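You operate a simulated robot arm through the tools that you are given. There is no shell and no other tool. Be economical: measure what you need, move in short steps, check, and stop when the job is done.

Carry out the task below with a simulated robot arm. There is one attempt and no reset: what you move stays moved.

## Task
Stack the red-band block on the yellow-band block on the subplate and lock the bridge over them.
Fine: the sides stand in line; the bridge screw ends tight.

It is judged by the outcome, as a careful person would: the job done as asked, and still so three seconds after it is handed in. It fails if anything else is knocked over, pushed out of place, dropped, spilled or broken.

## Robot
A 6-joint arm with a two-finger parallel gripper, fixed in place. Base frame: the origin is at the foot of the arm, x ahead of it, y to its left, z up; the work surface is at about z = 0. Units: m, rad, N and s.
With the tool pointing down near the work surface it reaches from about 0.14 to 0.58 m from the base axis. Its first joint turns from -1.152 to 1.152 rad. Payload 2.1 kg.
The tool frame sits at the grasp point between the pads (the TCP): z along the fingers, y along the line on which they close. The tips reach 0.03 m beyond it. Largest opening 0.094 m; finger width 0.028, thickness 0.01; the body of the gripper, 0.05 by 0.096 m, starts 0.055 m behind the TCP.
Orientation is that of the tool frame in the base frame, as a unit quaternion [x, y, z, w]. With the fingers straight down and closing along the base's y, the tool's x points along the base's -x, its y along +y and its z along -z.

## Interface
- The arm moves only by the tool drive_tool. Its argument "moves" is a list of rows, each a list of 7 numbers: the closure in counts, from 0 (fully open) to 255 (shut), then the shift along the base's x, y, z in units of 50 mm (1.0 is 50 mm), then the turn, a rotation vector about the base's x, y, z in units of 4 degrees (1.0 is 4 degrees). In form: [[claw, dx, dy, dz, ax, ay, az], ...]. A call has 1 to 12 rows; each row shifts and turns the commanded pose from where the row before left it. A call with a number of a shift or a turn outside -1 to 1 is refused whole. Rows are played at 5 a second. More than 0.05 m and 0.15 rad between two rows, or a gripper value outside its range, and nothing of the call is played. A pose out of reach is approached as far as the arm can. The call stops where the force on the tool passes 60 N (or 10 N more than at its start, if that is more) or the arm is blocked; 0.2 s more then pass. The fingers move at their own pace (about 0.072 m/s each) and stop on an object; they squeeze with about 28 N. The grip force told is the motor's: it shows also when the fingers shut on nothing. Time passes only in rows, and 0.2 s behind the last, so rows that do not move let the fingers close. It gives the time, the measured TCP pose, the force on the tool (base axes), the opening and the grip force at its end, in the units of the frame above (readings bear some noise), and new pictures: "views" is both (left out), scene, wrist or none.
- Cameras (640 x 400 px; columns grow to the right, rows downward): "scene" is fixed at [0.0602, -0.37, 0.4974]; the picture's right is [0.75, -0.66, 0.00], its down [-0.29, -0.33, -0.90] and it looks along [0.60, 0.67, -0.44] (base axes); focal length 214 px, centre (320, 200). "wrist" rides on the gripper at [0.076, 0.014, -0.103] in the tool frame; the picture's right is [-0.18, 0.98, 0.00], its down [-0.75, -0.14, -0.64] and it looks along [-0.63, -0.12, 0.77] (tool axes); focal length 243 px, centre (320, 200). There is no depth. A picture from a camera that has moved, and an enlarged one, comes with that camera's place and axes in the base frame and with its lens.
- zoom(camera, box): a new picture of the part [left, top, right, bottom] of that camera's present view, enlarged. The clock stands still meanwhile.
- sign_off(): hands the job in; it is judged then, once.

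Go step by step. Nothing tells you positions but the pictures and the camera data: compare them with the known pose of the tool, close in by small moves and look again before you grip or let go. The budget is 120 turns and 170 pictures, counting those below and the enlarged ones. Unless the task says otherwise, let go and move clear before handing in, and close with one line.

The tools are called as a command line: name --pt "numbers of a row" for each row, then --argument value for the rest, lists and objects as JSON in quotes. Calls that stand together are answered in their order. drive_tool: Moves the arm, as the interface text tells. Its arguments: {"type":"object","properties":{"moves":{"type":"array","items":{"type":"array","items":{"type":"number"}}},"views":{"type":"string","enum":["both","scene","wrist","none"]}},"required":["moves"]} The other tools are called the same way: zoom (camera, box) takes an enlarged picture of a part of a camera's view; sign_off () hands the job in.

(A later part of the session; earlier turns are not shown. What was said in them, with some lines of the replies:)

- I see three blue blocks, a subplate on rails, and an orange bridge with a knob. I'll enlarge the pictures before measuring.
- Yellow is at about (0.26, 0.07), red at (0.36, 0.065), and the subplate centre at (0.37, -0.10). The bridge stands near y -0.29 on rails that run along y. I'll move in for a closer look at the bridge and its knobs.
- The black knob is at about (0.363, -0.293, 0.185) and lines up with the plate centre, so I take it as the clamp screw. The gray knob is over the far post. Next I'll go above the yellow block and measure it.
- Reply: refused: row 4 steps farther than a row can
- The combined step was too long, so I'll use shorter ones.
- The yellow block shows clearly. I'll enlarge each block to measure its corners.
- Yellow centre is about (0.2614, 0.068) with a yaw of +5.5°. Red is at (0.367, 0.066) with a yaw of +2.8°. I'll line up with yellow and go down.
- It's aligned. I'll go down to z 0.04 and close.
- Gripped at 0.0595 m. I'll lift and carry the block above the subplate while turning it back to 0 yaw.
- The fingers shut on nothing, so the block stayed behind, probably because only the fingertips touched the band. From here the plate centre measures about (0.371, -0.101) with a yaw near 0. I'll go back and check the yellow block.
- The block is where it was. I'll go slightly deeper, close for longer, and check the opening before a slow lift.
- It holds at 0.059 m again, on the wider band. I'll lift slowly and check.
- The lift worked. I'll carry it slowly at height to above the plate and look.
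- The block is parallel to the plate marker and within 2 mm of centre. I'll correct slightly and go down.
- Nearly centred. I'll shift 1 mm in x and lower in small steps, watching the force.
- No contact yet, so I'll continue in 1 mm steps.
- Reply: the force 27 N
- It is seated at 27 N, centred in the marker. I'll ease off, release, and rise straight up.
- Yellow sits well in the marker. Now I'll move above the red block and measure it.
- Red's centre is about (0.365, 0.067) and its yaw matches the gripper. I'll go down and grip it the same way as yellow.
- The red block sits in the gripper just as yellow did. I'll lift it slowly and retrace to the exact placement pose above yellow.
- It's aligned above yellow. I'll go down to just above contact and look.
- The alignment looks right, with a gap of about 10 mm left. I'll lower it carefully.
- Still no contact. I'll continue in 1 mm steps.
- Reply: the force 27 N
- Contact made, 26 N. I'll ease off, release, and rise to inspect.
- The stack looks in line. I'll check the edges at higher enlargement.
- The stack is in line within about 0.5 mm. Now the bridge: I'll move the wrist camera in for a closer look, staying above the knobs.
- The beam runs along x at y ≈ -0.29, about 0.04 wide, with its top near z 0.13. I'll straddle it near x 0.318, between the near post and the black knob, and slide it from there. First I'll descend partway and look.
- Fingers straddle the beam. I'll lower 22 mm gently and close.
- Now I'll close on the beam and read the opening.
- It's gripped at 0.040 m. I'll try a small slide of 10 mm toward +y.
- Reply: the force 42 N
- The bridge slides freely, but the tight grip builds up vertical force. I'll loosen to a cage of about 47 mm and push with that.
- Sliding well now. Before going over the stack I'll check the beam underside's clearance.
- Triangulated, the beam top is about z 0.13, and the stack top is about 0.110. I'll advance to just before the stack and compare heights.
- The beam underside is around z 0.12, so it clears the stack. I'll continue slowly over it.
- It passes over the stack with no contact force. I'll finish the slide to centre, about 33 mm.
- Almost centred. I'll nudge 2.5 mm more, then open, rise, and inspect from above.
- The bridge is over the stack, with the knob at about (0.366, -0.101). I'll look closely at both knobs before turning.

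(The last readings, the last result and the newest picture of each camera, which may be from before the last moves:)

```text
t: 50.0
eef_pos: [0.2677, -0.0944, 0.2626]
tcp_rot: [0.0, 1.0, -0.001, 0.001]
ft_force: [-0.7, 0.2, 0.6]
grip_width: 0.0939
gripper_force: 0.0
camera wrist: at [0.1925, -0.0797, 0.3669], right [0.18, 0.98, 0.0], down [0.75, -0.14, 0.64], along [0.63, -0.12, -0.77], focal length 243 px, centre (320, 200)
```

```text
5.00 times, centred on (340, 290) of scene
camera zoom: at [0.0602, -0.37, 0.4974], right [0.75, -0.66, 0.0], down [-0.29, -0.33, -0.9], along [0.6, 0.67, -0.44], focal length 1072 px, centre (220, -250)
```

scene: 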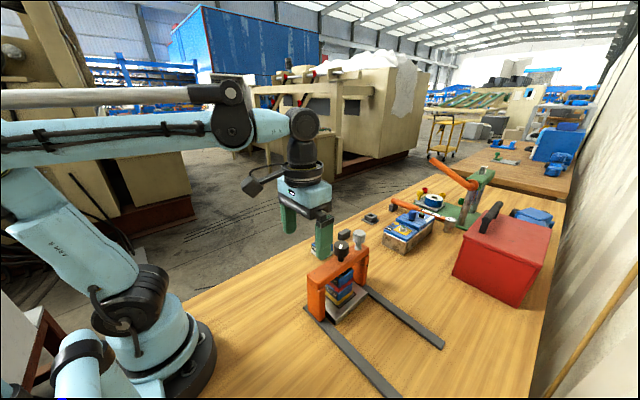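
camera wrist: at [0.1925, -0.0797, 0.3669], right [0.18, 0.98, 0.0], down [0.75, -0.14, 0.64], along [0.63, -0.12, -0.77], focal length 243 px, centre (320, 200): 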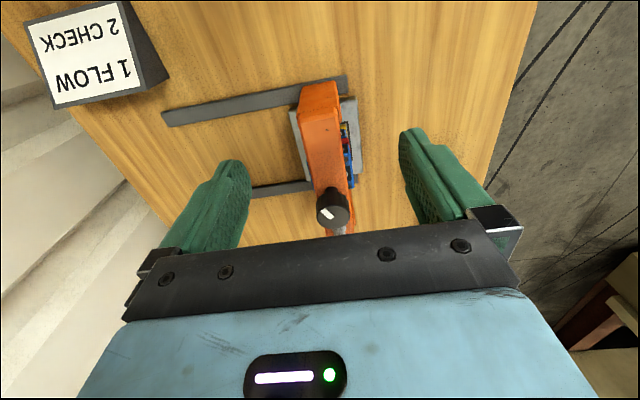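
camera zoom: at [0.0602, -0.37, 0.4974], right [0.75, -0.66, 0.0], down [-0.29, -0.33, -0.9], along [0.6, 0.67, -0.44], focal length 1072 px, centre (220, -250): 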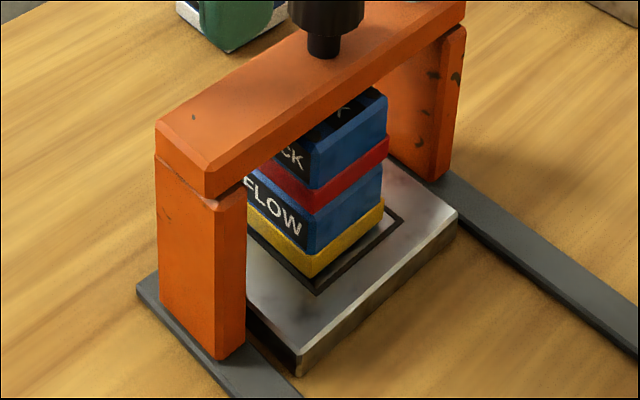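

The gray knob could be a plunger lock over the far rail. I'll test it with a gentle press of the closed fingertips, first moving above it.

drive_tool --pt "255 0.8 0 0 0 0 0" --pt "255 0.8 -0.05 0 0 0 0" --pt "255 0.8 -0.05 0 0 0 0" --pt "255 0.8 -0.04 0 0 0 0" --pt "255 0.12 0 -0.3 0 0 0" --pt "255 0 0 -0.2 0 0 0" --pt "255 0 0 0 0 0 0"

zoom --camera "scene" --box '[310, 200, 400, 290]'

zoom --camera "wrist" --box '[220, 50, 420, 230]'

```text
t: 51.6
eef_pos: [0.4338, -0.1013, 0.238]
tcp_rot: [0.0, 1.0, -0.001, 0.001]
ft_force: [-0.3, 0.1, 0.0]
grip_width: 0.0001
gripper_force: 28.3
camera wrist: at [0.358, -0.0857, 0.3419], right [0.18, 0.98, 0.0], down [0.75, -0.14, 0.64], along [0.63, -0.12, -0.77], focal length 243 px, centre (320, 200)
```

scene: 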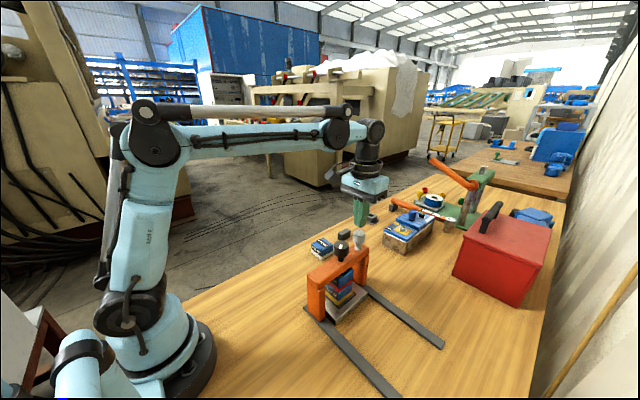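
wrist: 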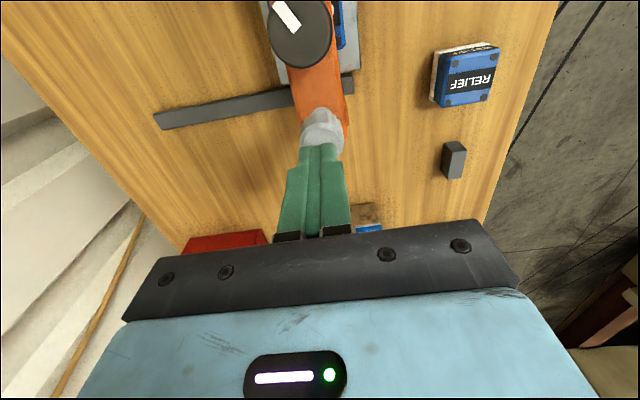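

```text
4.44 times, centred on (355, 245) of scene
camera zoom: at [0.0602, -0.37, 0.4974], right [0.75, -0.66, 0.0], down [-0.29, -0.33, -0.9], along [0.6, 0.67, -0.44], focal length 953 px, centre (164, 0)
```

zoom: 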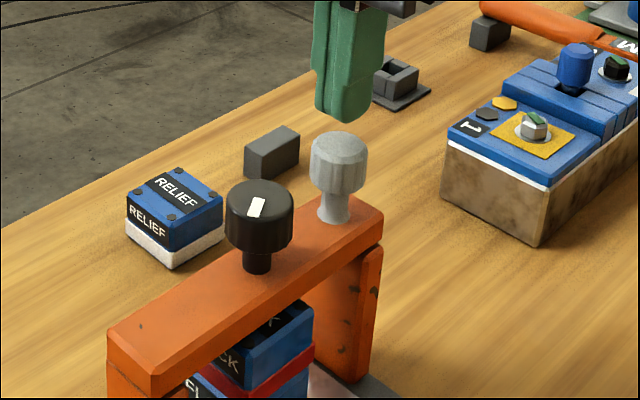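

```text
2.22 times, centred on (320, 140) of wrist
camera zoom: at [0.358, -0.0857, 0.3419], right [0.18, 0.98, 0.0], down [0.75, -0.14, 0.64], along [0.63, -0.12, -0.77], focal length 539 px, centre (320, 333)
```

zoom: 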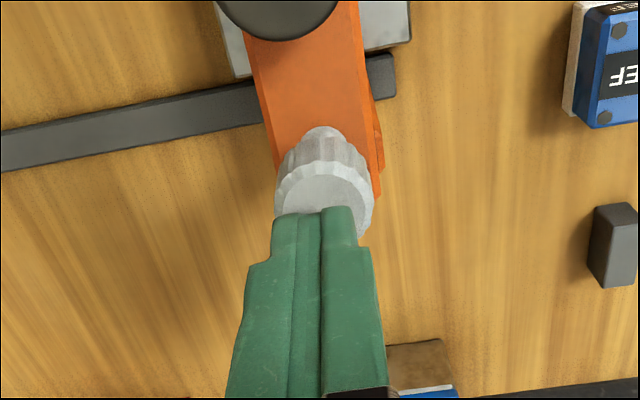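

I'm above the gray knob, so I'll lower in small steps to find contact.

drive_tool --pt "255 0 0.02 -0.15 0 0 0" --pt "255 0 0 -0.15 0 0 0" --pt "255 0 0 -0.06 0 0 0" --pt "255 0 0 -0.04 0 0 0" --pt "255 0 0 0 0 0 0" --views "none"

```text
t: 52.8
eef_pos: [0.4336, -0.0999, 0.218]
tcp_rot: [0.0, 1.0, -0.001, 0.001]
ft_force: [0.6, 0.4, 0.2]
grip_width: 0.0001
gripper_force: 27.5
```

drive_tool --pt "255 0 0 -0.04 0 0 0" --pt "255 0 0 -0.03 0 0 0" --pt "255 0 0 0 0 0 0" --views "none"

zoom --camera "scene" --box '[330, 212, 380, 262]'

```text
t: 53.6
eef_pos: [0.4341, -0.0995, 0.2162]
tcp_rot: [0.0, 1.0, -0.002, 0.002]
ft_force: [10.0, -4.4, 52.8]
grip_width: 0.0
gripper_force: 28.2
```

```text
8.00 times, centred on (355, 237) of scene
camera zoom: at [0.06, -0.37, 0.4974], right [0.75, -0.66, 0.0], down [-0.29, -0.33, -0.9], along [0.6, 0.67, -0.44], focal length 1716 px, centre (40, -96)
```

zoom: 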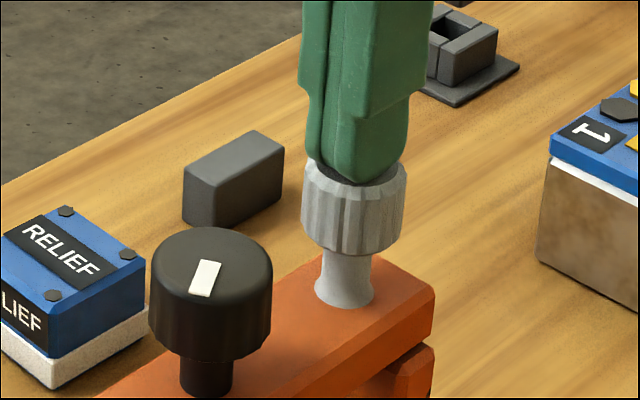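

The gray knob is rigid under 53 N, so it's a fixed handle rather than a plunger. I'll back off and go above the black screw knob, turning the wrist +40° so a clockwise stroke fits.

drive_tool --pt "255 0 0 0.3 0 0 0" --pt "255 0 0 0.5 0 0 0" --pt "100 -0.7 0 0 0 0 1" --pt "100 -0.67 0 0 0 0 1" --pt "100 0 0 0 0 0 1" --pt "100 0 0 0 0 0 1" --pt "100 0 0 0 0 0 1" --pt "100 0 0 0 0 0 1" --pt "100 0 0 0 0 0 1" --pt "100 0 0 0 0 0 1" --pt "100 0 0 0 0 0 1" --pt "100 0 0 0 0 0 1"

zoom --camera "wrist" --box '[200, 50, 440, 250]'

zoom --camera "scene" --box '[310, 210, 390, 280]'

```text
t: 56.2
eef_pos: [0.3647, -0.0995, 0.2552]
tcp_rot: [-0.342, 0.94, -0.001, 0.002]
ft_force: [0.3, 0.4, -0.8]
grip_width: 0.0574
gripper_force: 0.1
camera wrist: at [0.2979, -0.1379, 0.3592], right [-0.49, 0.87, 0.0], down [0.67, 0.38, 0.64], along [0.56, 0.31, -0.77], focal length 243 px, centre (320, 200)
```

scene: 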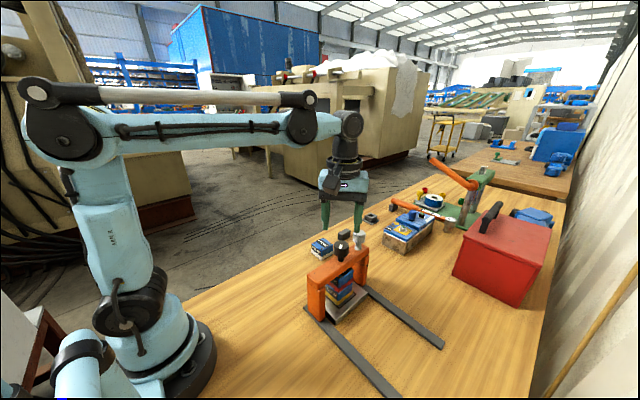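
wrist: 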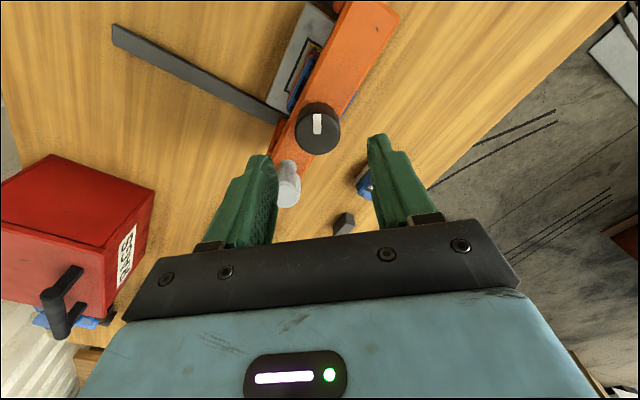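

```text
2.00 times, centred on (320, 150) of wrist
camera zoom: at [0.2979, -0.1379, 0.3592], right [-0.49, 0.87, 0.0], down [0.67, 0.38, 0.64], along [0.56, 0.31, -0.77], focal length 485 px, centre (320, 300)
```

zoom: 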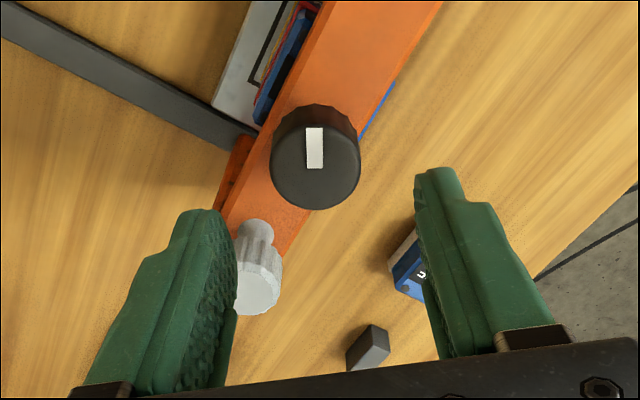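

```text
5.71 times, centred on (350, 245) of scene
camera zoom: at [0.0602, -0.37, 0.4974], right [0.75, -0.66, 0.0], down [-0.29, -0.33, -0.9], along [0.6, 0.67, -0.44], focal length 1226 px, centre (149, -57)
```

zoom: 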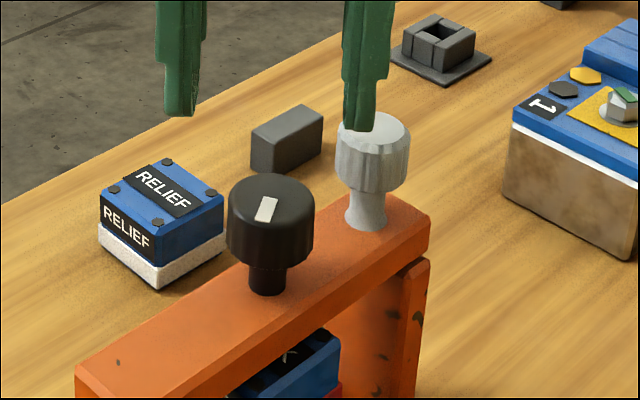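

Alignment is good. I'll descend around the knob to z 0.19, fingertips about at 0.16.

drive_tool --pt "100 0.03 -0.02 -0.4 0 0 0" --pt "100 0 0 -0.4 0 0 0" --pt "100 0 0 -0.3 0 0 0" --pt "100 0 0 -0.2 0 0 0" --pt "100 0 0 0 0 0 0" --views "wrist"

zoom --camera "scene" --box '[310, 210, 390, 280]'

```text
t: 57.4
eef_pos: [0.3673, -0.1012, 0.1903]
tcp_rot: [-0.342, 0.94, -0.001, 0.0]
ft_force: [0.5, 0.2, 0.5]
grip_width: 0.057
gripper_force: 0.0
camera wrist: at [0.2993, -0.1385, 0.2944], right [-0.49, 0.87, 0.0], down [0.67, 0.38, 0.64], along [0.56, 0.31, -0.77], focal length 243 px, centre (320, 200)
```

wrist: 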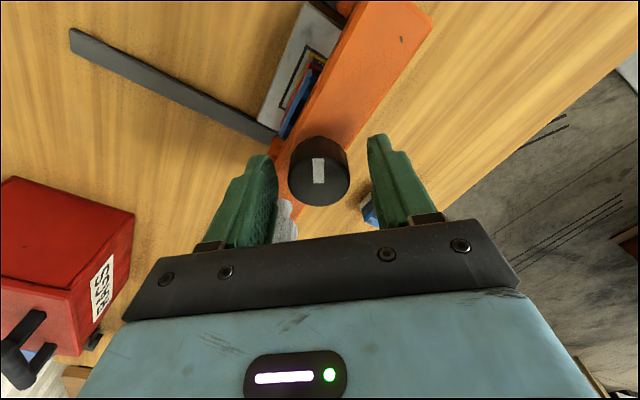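

```text
5.71 times, centred on (350, 245) of scene
camera zoom: at [0.0602, -0.37, 0.4974], right [0.75, -0.66, 0.0], down [-0.29, -0.33, -0.9], along [0.6, 0.67, -0.44], focal length 1226 px, centre (149, -57)
```

zoom: 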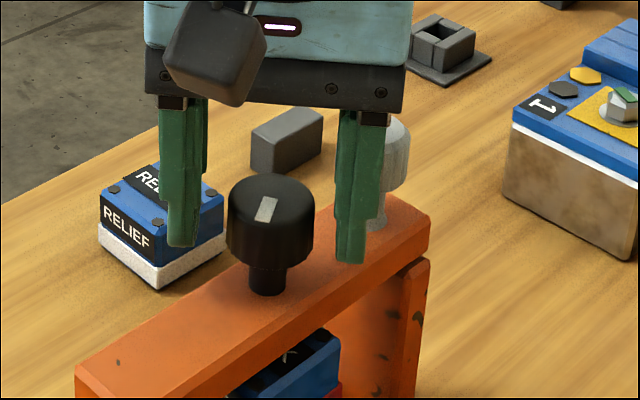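

The fingers straddle the knob well. I'll close on it.

drive_tool --pt "255 0 0 0 0 0 0" --pt "255 0 0 0 0 0 0" --pt "255 0 0 0 0 0 0" --pt "255 0 0 0 0 0 0" --views "wrist"

```text
t: 58.4
eef_pos: [0.367, -0.1011, 0.1901]
tcp_rot: [-0.341, 0.94, -0.001, 0.002]
ft_force: [17.9, -16.2, -9.9]
grip_width: 0.0352
gripper_force: 44.9
camera wrist: at [0.2997, -0.1391, 0.2943], right [-0.49, 0.87, -0.01], down [0.67, 0.38, 0.64], along [0.56, 0.31, -0.77], focal length 243 px, centre (320, 200)
```

wrist: 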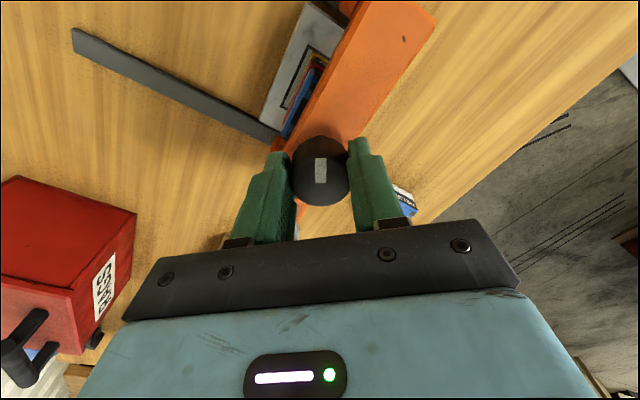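

Gripped at 35 mm with some side load. I'll shift 0.7 mm to relieve it and turn clockwise 16°.

drive_tool --pt "255 0.012 -0.012 0 0 0 0" --pt "255 0 0 0 0 0 -1" --pt "255 0 0 0 0 0 -1" --pt "255 0 0 0 0 0 -1" --pt "255 0 0 0 0 0 -1" --pt "255 0 0 0 0 0 0" --views "wrist"

zoom --camera "scene" --box '[310, 210, 390, 280]'

```text
t: 59.8
eef_pos: [0.366, -0.1019, 0.1901]
tcp_rot: [-0.207, 0.978, 0.001, 0.0]
ft_force: [-4.8, 1.7, 14.5]
grip_width: 0.0349
gripper_force: 44.6
camera wrist: at [0.292, -0.1192, 0.2945], right [-0.23, 0.97, 0.0], down [0.75, 0.18, 0.64], along [0.62, 0.15, -0.77], focal length 243 px, centre (320, 200)
```

wrist: 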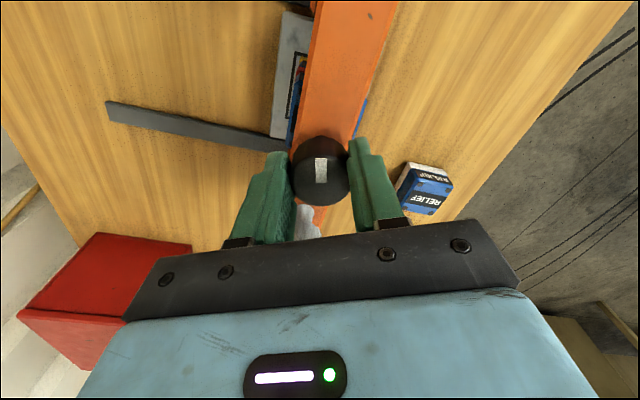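

```text
5.71 times, centred on (350, 245) of scene
camera zoom: at [0.0602, -0.37, 0.4974], right [0.75, -0.66, 0.0], down [-0.29, -0.33, -0.9], along [0.6, 0.67, -0.44], focal length 1226 px, centre (149, -57)
```

zoom: 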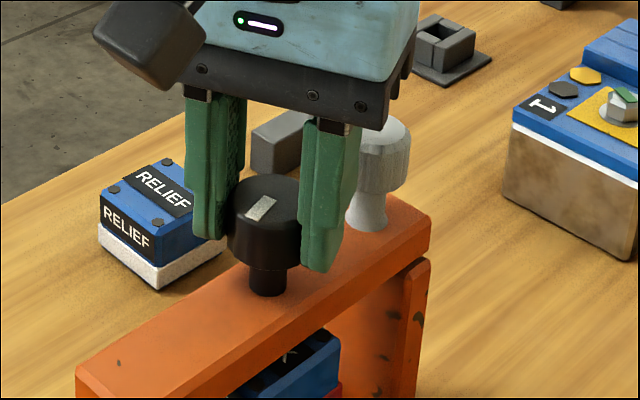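

The knob turns with the gripper. I'll continue clockwise.

drive_tool --pt "255 0 0 0 0 0 -1" --pt "255 0 0 0 0 0 -1" --pt "255 0 0 0 0 0 -1" --pt "255 0 0 0 0 0 -1" --pt "255 0 0 0 0 0 -1" --pt "255 0 0 0 0 0 0" --views "wrist"

```text
t: 61.2
eef_pos: [0.3656, -0.1035, 0.1908]
tcp_rot: [-0.033, 0.999, -0.001, -0.001]
ft_force: [-21.8, 1.0, 2.2]
grip_width: 0.0349
gripper_force: 44.6
camera wrist: at [0.2904, -0.0927, 0.2946], right [0.12, 0.99, 0.0], down [0.76, -0.09, 0.64], along [0.64, -0.08, -0.77], focal length 243 px, centre (320, 200)
```

wrist: 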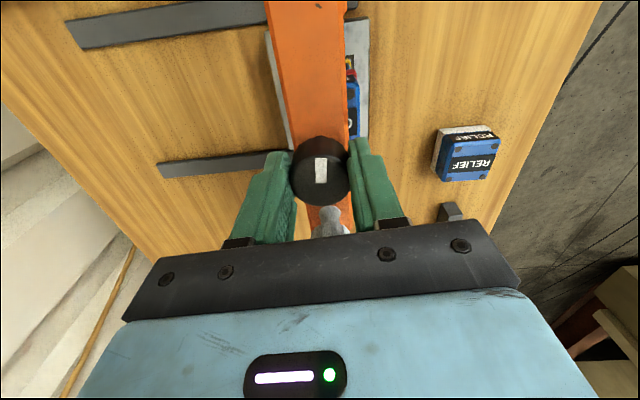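

A side load in -x shows the knob axis is slightly off, so I'll correct and keep turning.

drive_tool --pt "255 -0.014 0 0 0 0 0" --pt "255 0 0 0 0 0 -1" --pt "255 0 0 0 0 0 -1" --pt "255 0 0 0 0 0 -1" --pt "255 0 0 0 0 0 -1" --pt "255 0 0 0 0 0 -1" --pt "255 0 0 0 0 0 0" --views "wrist"

zoom --camera "scene" --box '[310, 210, 390, 280]'

```text
t: 62.8
eef_pos: [0.3673, -0.1015, 0.191]
tcp_rot: [0.14, 0.99, 0.0, 0.001]
ft_force: [-10.3, 1.8, 1.7]
grip_width: 0.0354
gripper_force: 45.1
camera wrist: at [0.2979, -0.0663, 0.2943], right [0.45, 0.89, 0.0], down [0.68, -0.34, 0.64], along [0.57, -0.29, -0.77], focal length 243 px, centre (320, 200)
```

wrist: 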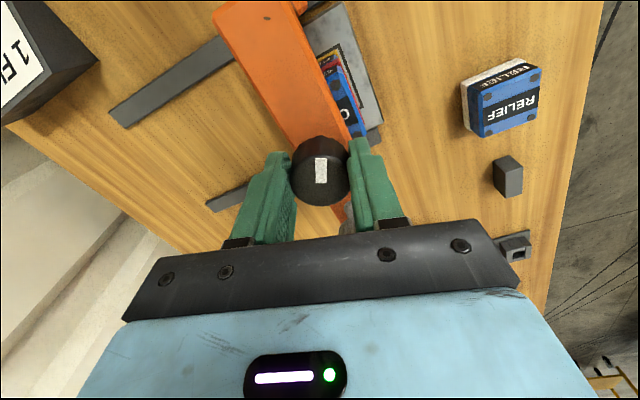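

```text
5.71 times, centred on (350, 245) of scene
camera zoom: at [0.0602, -0.37, 0.4974], right [0.75, -0.66, 0.0], down [-0.29, -0.33, -0.9], along [0.6, 0.67, -0.44], focal length 1226 px, centre (149, -57)
```

zoom: 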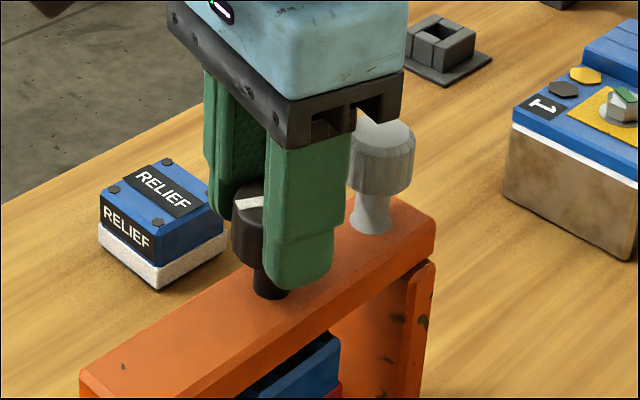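

Turning freely, total 56°. I'll continue the stroke.

drive_tool --pt "255 -0.006 0 0 0 0 -1" --pt "255 0 0 0 0 0 -1" --pt "255 0 0 0 0 0 -1" --pt "255 0 0 0 0 0 -1" --pt "255 0 0 0 0 0 -1" --pt "255 0 0 0 0 0 -1" --pt "255 0 0 0 0 0 -1" --pt "255 0 0 0 0 0 -1" --pt "255 0 0 0 0 0 0" --views "wrist"

zoom --camera "scene" --box '[310, 210, 390, 280]'

```text
t: 64.8
eef_pos: [0.3673, -0.1028, 0.1901]
tcp_rot: [0.407, 0.913, -0.001, 0.004]
ft_force: [27.3, 1.3, 1.0]
grip_width: 0.035
gripper_force: 45.1
camera wrist: at [0.3273, -0.0352, 0.294], right [0.85, 0.52, 0.0], down [0.39, -0.65, 0.65], along [0.34, -0.55, -0.76], focal length 243 px, centre (320, 200)
```

wrist: 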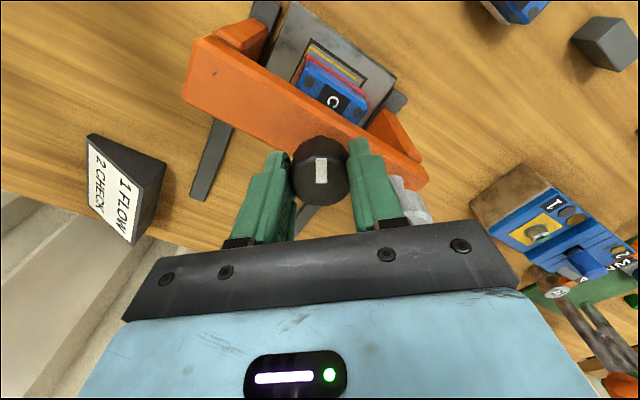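

```text
5.71 times, centred on (350, 245) of scene
camera zoom: at [0.0603, -0.37, 0.4974], right [0.75, -0.66, 0.0], down [-0.29, -0.33, -0.9], along [0.6, 0.67, -0.44], focal length 1226 px, centre (149, -57)
```

zoom: 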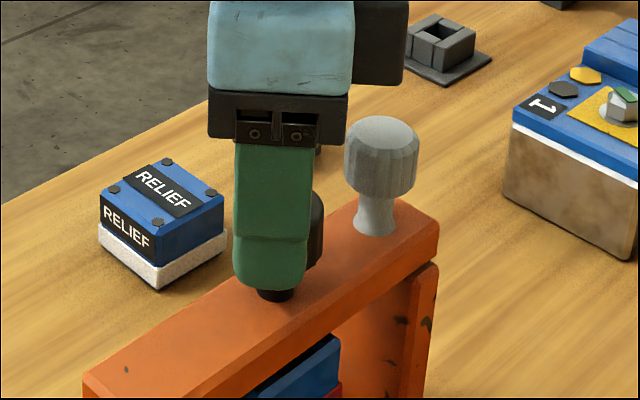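

The knob has turned 88° so far. The bridge drifted a few mm toward -y, so I'll drag it back 4 mm while still holding, then release and look.

drive_tool --pt "255 0.01 0.04 0 0 0 0" --pt "255 0.005 0.04 0 0 0 0" --pt "255 0 0 0 0 0 0" --pt "100 0 0 0 0 0 0" --pt "100 0 0 0 0 0 0" --pt "100 0 0 0 0 0 0"

zoom --camera "scene" --box '[310, 210, 390, 280]'

zoom --camera "wrist" --box '[180, 20, 440, 230]'

```text
t: 66.2
eef_pos: [0.3671, -0.0968, 0.1905]
tcp_rot: [0.407, 0.913, 0.0, 0.0]
ft_force: [-0.1, -0.3, -0.6]
grip_width: 0.0571
gripper_force: 0.0
camera wrist: at [0.3273, -0.0307, 0.2949], right [0.85, 0.52, 0.0], down [0.4, -0.65, 0.64], along [0.33, -0.55, -0.77], focal length 243 px, centre (320, 200)
```

scene: 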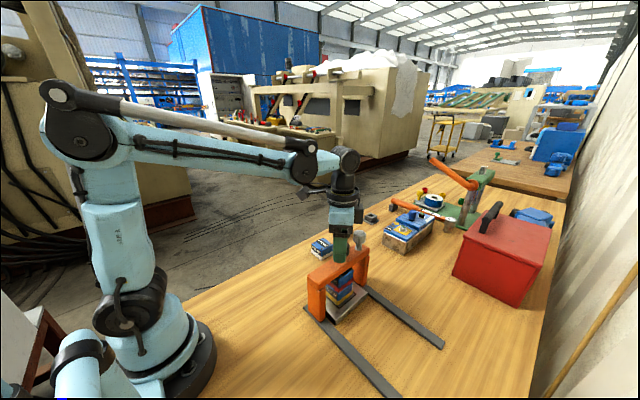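
wrist: 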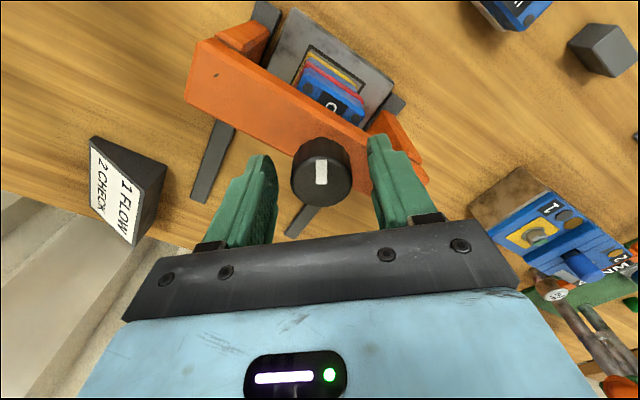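

```text
5.71 times, centred on (350, 245) of scene
camera zoom: at [0.0602, -0.37, 0.4974], right [0.75, -0.66, 0.0], down [-0.29, -0.33, -0.9], along [0.6, 0.67, -0.44], focal length 1226 px, centre (149, -57)
```

zoom: 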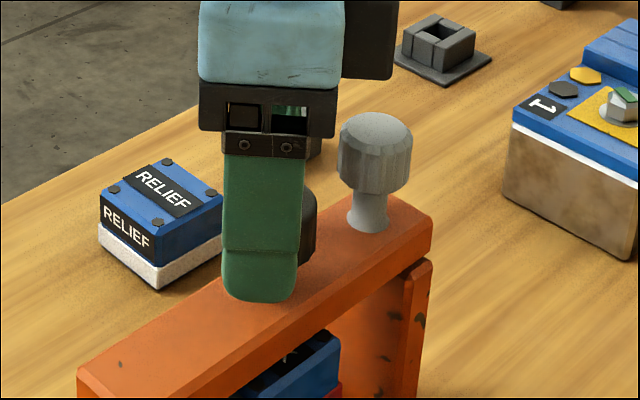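

```text
1.90 times, centred on (310, 125) of wrist
camera zoom: at [0.3273, -0.0307, 0.2949], right [0.85, 0.52, 0.0], down [0.4, -0.65, 0.64], along [0.33, -0.55, -0.77], focal length 462 px, centre (339, 343)
```

zoom: 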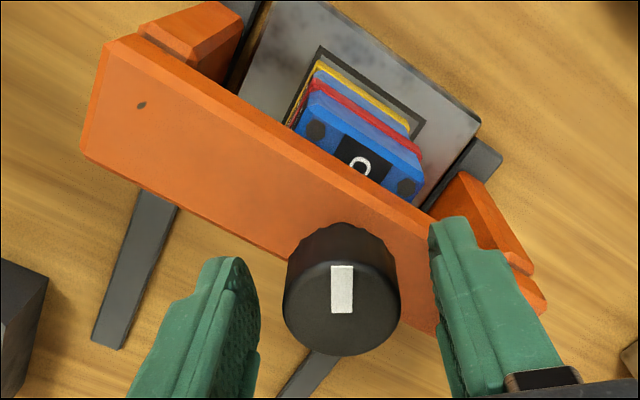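

The bridge is re-centred. Now I'll rotate the open gripper back counter-clockwise for the next stroke.

drive_tool --pt "100 0 0 0 0 0 1" --pt "100 0 0 0 0 0 1" --pt "100 0 0 0 0 0 1" --pt "100 0 0 0 0 0 1" --pt "100 0 0 0 0 0 1" --pt "100 0 0 0 0 0 1" --pt "100 0 0 0 0 0 1" --pt "100 0 0 0 0 0 1" --pt "100 0 0 0 0 0 1" --pt "100 0 0 0 0 0 1" --pt "100 0 0 0 0 0 1" --pt "100 0 0 0 0 0 1" --views "none"

drive_tool --pt "100 0 0 0 0 0 1" --pt "100 0 0 0 0 0 1" --pt "100 0 0 0 0 0 1" --pt "100 0 0 0 0 0 1" --pt "100 0 0 0 0 0 1" --pt "100 0 0 0 0 0 1" --pt "100 0 0 0 0 0 1" --pt "100 0 0 0 0 0 1" --pt "100 0 0 0 0 0 1" --pt "100 0 0 0 0 0 1" --pt "100 0 0 0 0 0 1" --pt "100 0 0 0 0 0 1" --views "wrist"

zoom --camera "scene" --box '[310, 210, 390, 280]'

```text
t: 68.8
eef_pos: [0.3678, -0.0982, 0.1901]
tcp_rot: [-0.001, 1.0, -0.001, 0.001]
ft_force: [-0.1, 0.4, -0.5]
grip_width: 0.0574
gripper_force: 0.1
```

```text
t: 71.4
eef_pos: [0.3666, -0.0968, 0.1908]
tcp_rot: [-0.407, 0.914, -0.001, 0.001]
ft_force: [0.1, -0.4, 0.6]
grip_width: 0.0572
gripper_force: 0.1
camera wrist: at [0.3055, -0.1441, 0.2942], right [-0.61, 0.79, 0.0], down [0.61, 0.47, 0.64], along [0.51, 0.39, -0.77], focal length 243 px, centre (320, 200)
```

wrist: 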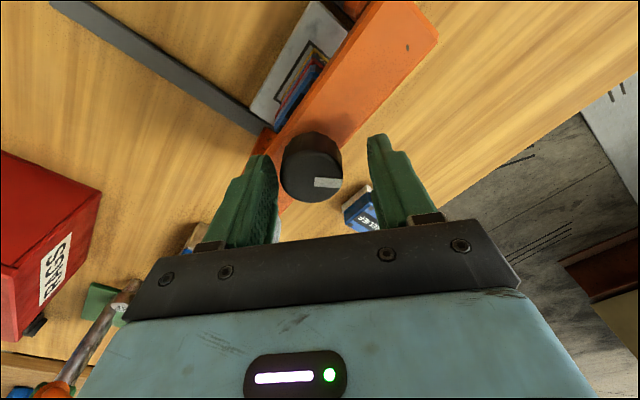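

```text
5.71 times, centred on (350, 245) of scene
camera zoom: at [0.0602, -0.37, 0.4974], right [0.75, -0.66, 0.0], down [-0.29, -0.33, -0.9], along [0.6, 0.67, -0.44], focal length 1226 px, centre (149, -57)
```

zoom: 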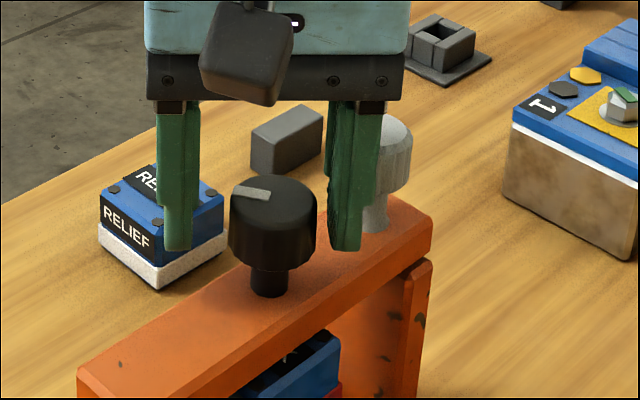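

The mark shows the knob has turned about 88°. I'll centre on the knob, grip, and start the second stroke.

drive_tool --pt "100 0.02 -0.055 0 0 0 0" --pt "255 0 0 0 0 0 0" --pt "255 0 0 0 0 0 0" --pt "255 0 0 0 0 0 0" --pt "255 0 0 0 0 0 0" --views "none"

```text
t: 72.6
eef_pos: [0.3687, -0.1021, 0.1904]
tcp_rot: [-0.406, 0.914, -0.002, 0.003]
ft_force: [23.3, -4.1, -3.7]
grip_width: 0.0355
gripper_force: 44.5
```

drive_tool --pt "255 0.012 0 0 0 0 -1" --pt "255 0 0 0 0 0 -1" --pt "255 0 0 0 0 0 -1" --pt "255 0 0 0 0 0 -1" --pt "255 0 0 0 0 0 -1" --pt "255 0 0 0 0 0 -1" --pt "255 0 0 0 0 0 -1" --pt "255 0 0 0 0 0 -1" --pt "255 0 0 0 0 0 -1" --pt "255 0 0 0 0 0 -1" --pt "255 0 0 0 0 0 -1" --pt "255 0 0 0 0 0 0" --views "wrist"

```text
t: 75.2
eef_pos: [0.3677, -0.1011, 0.1905]
tcp_rot: [-0.034, 0.999, -0.001, -0.002]
ft_force: [-13.5, 7.8, 1.0]
grip_width: 0.0352
gripper_force: 45.1
camera wrist: at [0.2914, -0.0909, 0.2951], right [0.12, 0.99, 0.0], down [0.76, -0.09, 0.64], along [0.64, -0.08, -0.77], focal length 243 px, centre (320, 200)
```

wrist: 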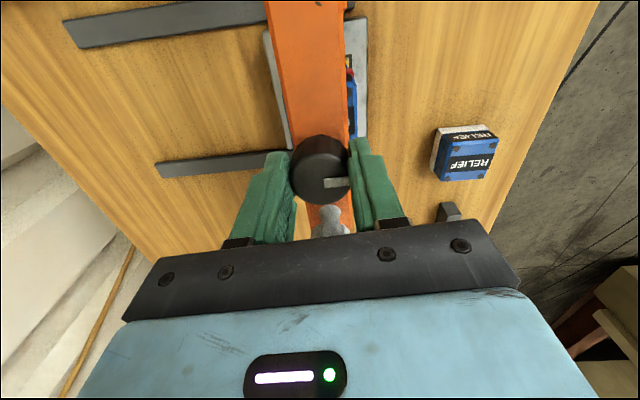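

It is still turning together with the gripper. At this opening the fingers clear the gray knob at any angle, so I'll make the stroke longer.

drive_tool --pt "255 -0.008 0 0 0 0 -1" --pt "255 0 0 0 0 0 -1" --pt "255 0 0 0 0 0 -1" --pt "255 0 0 0 0 0 -1" --pt "255 0 0 0 0 0 -1" --pt "255 0 0 0 0 0 -1" --pt "255 0 0 0 0 0 -1" --pt "255 0 0 0 0 0 -1" --pt "255 0 0 0 0 0 -1" --pt "255 0 0 0 0 0 -1" --pt "255 0 0 0 0 0 -1" --pt "255 0 0 0 0 0 0" --views "none"

drive_tool --pt "255 0 0 0 0 0 -1" --pt "255 0 0 0 0 0 -1" --pt "255 0 0 0 0 0 -1" --pt "255 0 0 0 0 0 -1" --pt "255 0 0 0 0 0 -1" --pt "255 0 0 0 0 0 -1" --pt "255 0 0 0 0 0 -1" --pt "255 0 0 0 0 0 -1" --pt "255 0 0 0 0 0 -1" --pt "255 0 0 0 0 0 -1" --pt "255 0 0 0 0 0 0" --views "wrist"

zoom --camera "scene" --box '[310, 210, 390, 280]'

```text
t: 77.8
eef_pos: [0.3686, -0.1002, 0.1894]
tcp_rot: [0.342, 0.94, 0.0, 0.0]
ft_force: [5.1, 18.3, 5.3]
grip_width: 0.0352
gripper_force: 45.5
```

```text
t: 80.2
eef_pos: [0.3685, -0.1004, 0.1906]
tcp_rot: [0.643, 0.766, 0.003, 0.001]
ft_force: [27.5, 17.1, 7.0]
grip_width: 0.0352
gripper_force: 45.4
camera wrist: at [0.3702, -0.0221, 0.2944], right [1.0, -0.01, 0.0], down [-0.01, -0.77, 0.64], along [0.0, -0.64, -0.77], focal length 243 px, centre (320, 200)
```

wrist: 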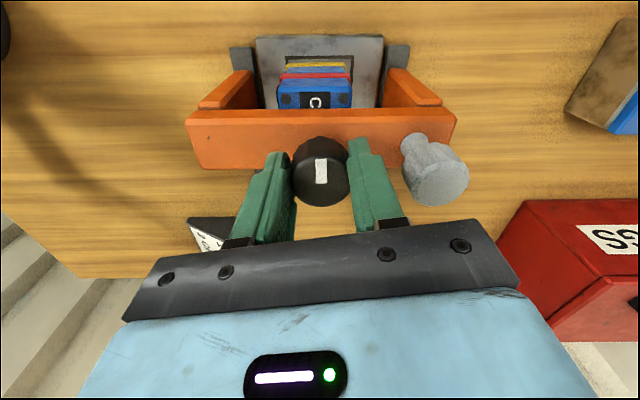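

```text
5.71 times, centred on (350, 245) of scene
camera zoom: at [0.0603, -0.37, 0.4974], right [0.75, -0.66, 0.0], down [-0.29, -0.33, -0.9], along [0.6, 0.67, -0.44], focal length 1226 px, centre (149, -57)
```

zoom: 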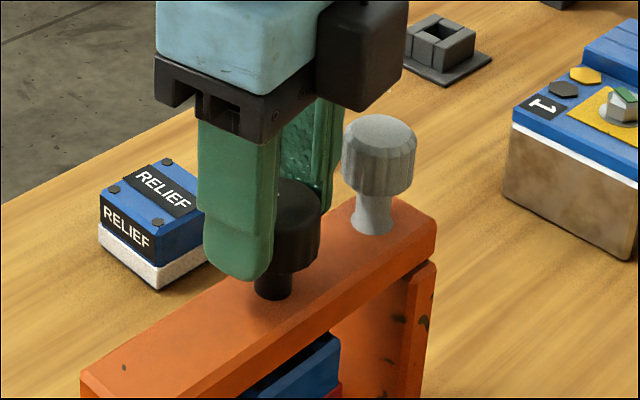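

The mark stayed still in the world while the gripper turned the last 76°, so the knob stopped and the pads slipped. That means the screw has come up tight after about 125°. I'll re-grip and turn again to confirm.

drive_tool --pt "100 0 0 0 0 0 0" --pt "100 0 0 0 0 0 0" --pt "100 0 0 0 0 0 1" --pt "100 0 0 0 0 0 1" --pt "100 0 0 0 0 0 1" --pt "100 0 0 0 0 0 1" --pt "100 0 0 0 0 0 1" --pt "100 0 0 0 0 0 1" --pt "100 0 0 0 0 0 1" --pt "100 0 0 0 0 0 1" --pt "100 0 0 0 0 0 1" --pt "100 0 0 0 0 0 1" --views "none"

drive_tool --pt "100 0 0 0 0 0 1" --pt "100 0 0 0 0 0 1" --pt "100 0 0 0 0 0 1" --pt "100 0 0 0 0 0 1" --pt "100 0 0 0 0 0 1" --pt "100 0 0 0 0 0 1" --pt "100 0 0 0 0 0 1" --pt "100 0 0 0 0 0 1" --pt "100 0 0 0 0 0 1" --pt "100 0 0 0 0 0 1" --pt "100 0 0 0 0 0 0" --views "wrist"

```text
t: 82.8
eef_pos: [0.3676, -0.1011, 0.19]
tcp_rot: [0.341, 0.94, -0.002, 0.001]
ft_force: [-0.3, 1.6, -0.2]
grip_width: 0.0569
gripper_force: 0.0
```

```text
t: 85.2
eef_pos: [0.3672, -0.1002, 0.191]
tcp_rot: [0.0, 1.0, -0.001, 0.001]
ft_force: [1.0, -0.9, 0.3]
grip_width: 0.0574
gripper_force: 0.1
camera wrist: at [0.2917, -0.0858, 0.2943], right [0.18, 0.98, 0.0], down [0.75, -0.14, 0.64], along [0.63, -0.12, -0.77], focal length 243 px, centre (320, 200)
```

wrist: 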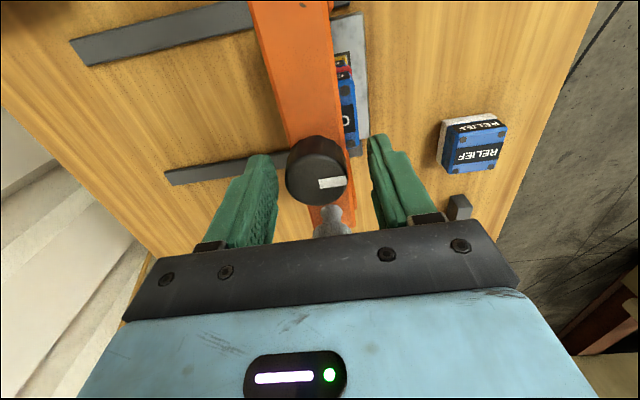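

The mark points roughly along +y. I'll grip again and turn a further 40° clockwise to check tightness.

drive_tool --pt "100 0 -0.02 0 0 0 0" --pt "255 0 0 0 0 0 0" --pt "255 0 0 0 0 0 0" --pt "255 0 0 0 0 0 0" --pt "255 0 0 0 0 0 -1" --pt "255 0 0 0 0 0 -1" --pt "255 0 0 0 0 0 -1" --pt "255 0 0 0 0 0 -1" --pt "255 0 0 0 0 0 -1" --pt "255 0 0 0 0 0 -1" --pt "255 0 0 0 0 0 -1" --pt "255 0 0 0 0 0 -1" --views "wrist"

```text
t: 87.8
eef_pos: [0.3668, -0.101, 0.1899]
tcp_rot: [0.276, 0.961, 0.0, -0.001]
ft_force: [-2.1, -0.1, -11.0]
grip_width: 0.0351
gripper_force: 45.3
camera wrist: at [0.3113, -0.0475, 0.2943], right [0.68, 0.74, 0.0], down [0.56, -0.52, 0.64], along [0.47, -0.43, -0.77], focal length 243 px, centre (320, 200)
```

wrist: 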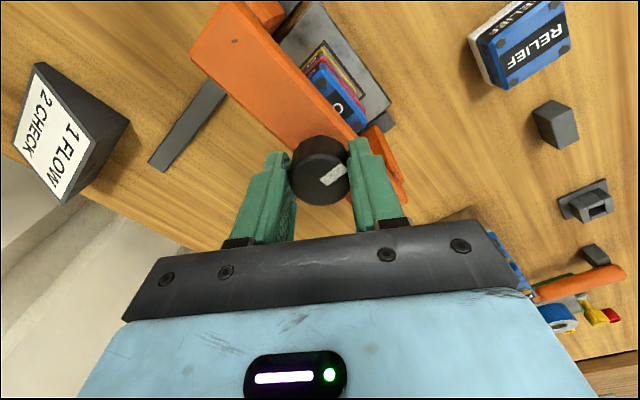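

The mark slipped about 26° of the 32°, so the knob is firm. I'll give it one more hard stroke to saturate it.

drive_tool --pt "255 0 0 0 0 0 -1" --pt "255 0 0 0 0 0 -1" --pt "255 0 0 0 0 0 -1" --pt "255 0 0 0 0 0 -1" --pt "255 0 0 0 0 0 -1" --pt "255 0 0 0 0 0 -1" --pt "255 0 0 0 0 0 -1" --pt "255 0 0 0 0 0 -1" --pt "255 0 0 0 0 0 -1" --pt "255 0 0 0 0 0 -1" --pt "255 0 0 0 0 0 -1" --pt "255 0 0 0 0 0 0"

zoom --camera "scene" --box '[300, 220, 400, 330]'

```text
t: 90.4
eef_pos: [0.3686, -0.1015, 0.1906]
tcp_rot: [0.616, 0.788, 0.002, 0.001]
ft_force: [24.0, 15.6, 7.3]
grip_width: 0.0353
gripper_force: 44.8
camera wrist: at [0.3651, -0.0236, 0.294], right [1.0, 0.06, 0.0], down [0.04, -0.77, 0.64], along [0.04, -0.64, -0.77], focal length 243 px, centre (320, 200)
```

scene: 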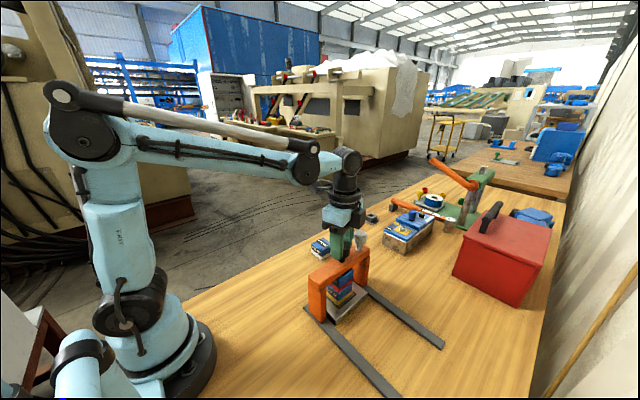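
wrist: 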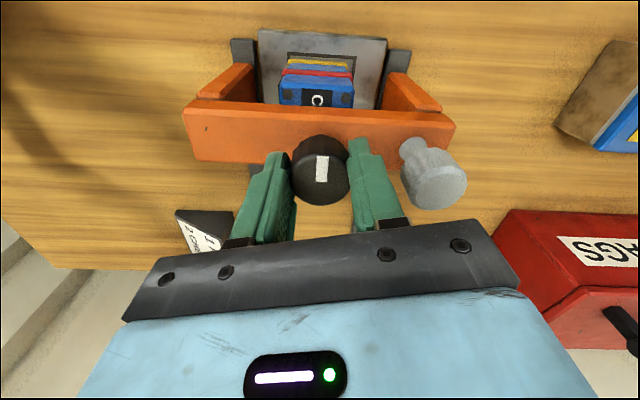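

```text
3.64 times, centred on (350, 275) of scene
camera zoom: at [0.0602, -0.37, 0.4974], right [0.75, -0.66, 0.0], down [-0.29, -0.33, -0.9], along [0.6, 0.67, -0.44], focal length 780 px, centre (211, -73)
```

zoom: 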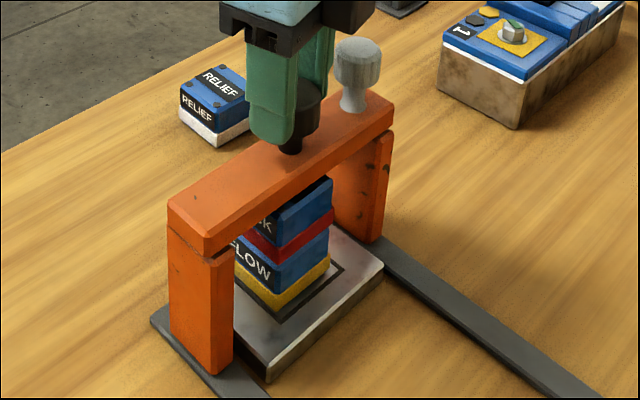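

The knob holds still while the pads slip, so the screw is tight. I'll release, rise, and return the wrist to 0, then inspect the whole assembly.

drive_tool --pt "100 0 0 0 0 0 0" --pt "100 0 0 0 0 0 0" --pt "100 0 0 0.3 0 0 1" --pt "100 0 0 0.6 0 0 1" --pt "100 0 0 0.6 0 0 1" --pt "100 0 0 0 0 0 1" --pt "100 0 0 0 0 0 1" --pt "100 0 0 0 0 0 1" --pt "100 0 0 0 0 0 1" --pt "100 0 0 0 0 0 1" --pt "100 0 0 0 0 0 1" --pt "100 0 0 0 0 0 1" --views "none"

drive_tool --pt "100 0 0 0 0 0 1" --pt "100 0 0 0 0 0 1" --pt "100 0 0 0 0 0 1" --pt "100 0 0 0 0 0 1" --pt "100 0 0 0 0 0 1" --pt "100 0 0 0 0 0 1" --pt "100 0 0 0 0 0 1" --pt "100 0 0 0 0 0 1" --pt "100 0 0 0 0 0 1" --pt "100 0 0 0 0 0 0" --views "wrist"

zoom --camera "scene" --box '[300, 225, 400, 325]'

zoom --camera "scene" --box '[325, 222, 370, 267]'

```text
t: 93.0
eef_pos: [0.3677, -0.1026, 0.2655]
tcp_rot: [0.308, 0.951, -0.001, 0.001]
ft_force: [-0.5, 0.1, 0.3]
grip_width: 0.0571
gripper_force: 0.0
```

```text
t: 95.2
eef_pos: [0.3693, -0.1021, 0.2658]
tcp_rot: [0.0, 1.0, 0.0, 0.001]
ft_force: [-0.1, 0.0, 0.0]
grip_width: 0.057
gripper_force: 0.0
camera wrist: at [0.2925, -0.0871, 0.3696], right [0.18, 0.98, 0.0], down [0.75, -0.14, 0.64], along [0.63, -0.12, -0.77], focal length 243 px, centre (320, 200)
```

wrist: 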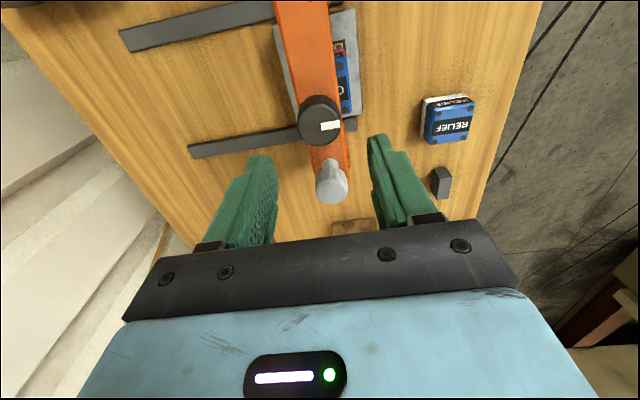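

```text
4.00 times, centred on (350, 275) of scene
camera zoom: at [0.0602, -0.37, 0.4974], right [0.75, -0.66, 0.0], down [-0.29, -0.33, -0.9], along [0.6, 0.67, -0.44], focal length 858 px, centre (200, -100)
```

zoom: 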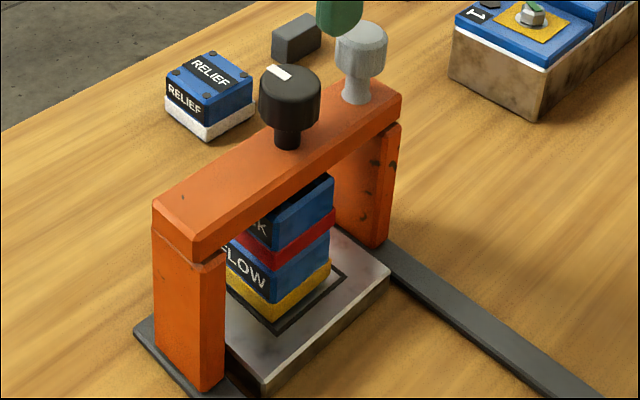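

```text
8.89 times, centred on (348, 244) of scene
camera zoom: at [0.0602, -0.37, 0.4974], right [0.75, -0.66, 0.0], down [-0.29, -0.33, -0.9], along [0.6, 0.67, -0.44], focal length 1906 px, centre (76, -196)
```

zoom: 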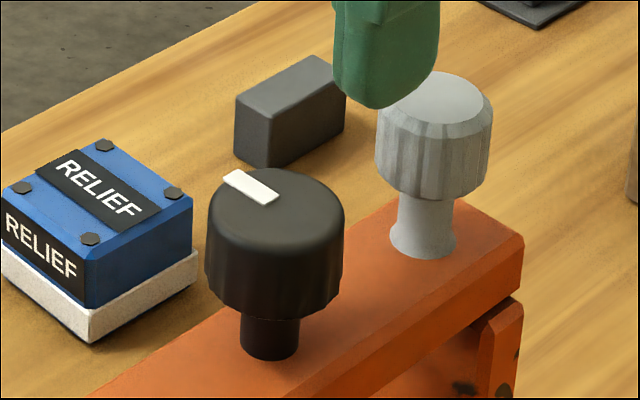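

The screw is tight, and in the last strokes the bridge resisted about 16 N along y, where earlier it moved freely. I'll move the arm clear and take a last look at the stack.

drive_tool --pt "100 0 0 0.7 0 0 0" --pt "60 -0.5 0.3 0.7 0 0 0" --pt "0 -0.8 0.4 0.2 0 0 0" --pt "0 -0.8 0.4 0 0 0 0" --pt "0 0 0 0 0 0 0" --views "both"

zoom --camera "scene" --box '[310, 260, 370, 320]'

```text
t: 96.4
eef_pos: [0.2643, -0.0469, 0.3432]
tcp_rot: [0.0, 1.0, -0.001, 0.001]
ft_force: [0.3, -0.1, 0.6]
grip_width: 0.0939
gripper_force: 0.1
camera wrist: at [0.1896, -0.0313, 0.4477], right [0.18, 0.98, 0.0], down [0.75, -0.14, 0.64], along [0.63, -0.12, -0.77], focal length 243 px, centre (320, 200)
```

scene: 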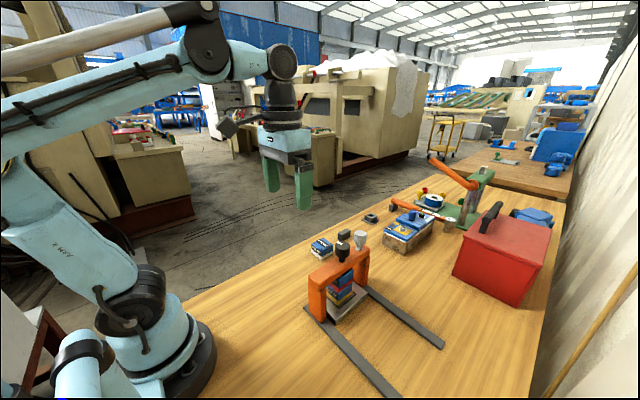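
wrist: 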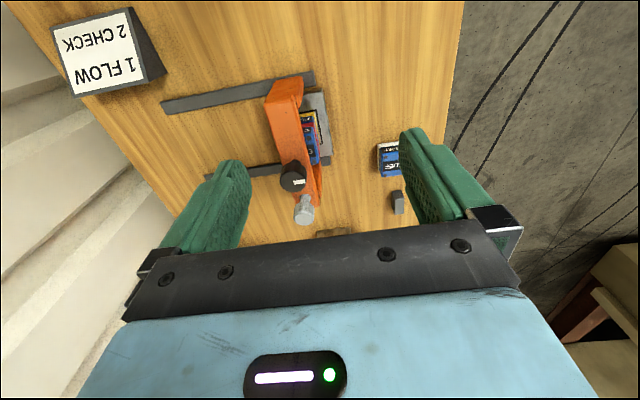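

```text
6.67 times, centred on (340, 290) of scene
camera zoom: at [0.0602, -0.37, 0.4974], right [0.75, -0.66, 0.0], down [-0.29, -0.33, -0.9], along [0.6, 0.67, -0.44], focal length 1430 px, centre (187, -400)
```

zoom: 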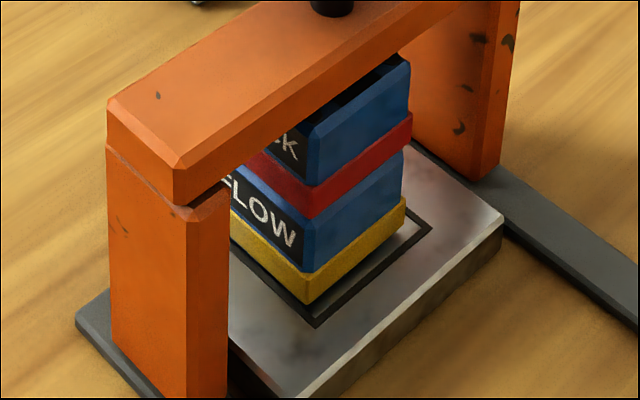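

The stack is in line, the bridge stands over it with its screw tight, and the arm is clear, so I'm handing in.

sign_off

```text
The job is handed in.
```

The red-band block is stacked in line on the yellow-band block on the subplate. The bridge is over them with its black screw turned clockwise until the grip slipped. I left the gray knob alone because it didn't move under a 53 N press, so I took it for a fixed handle.
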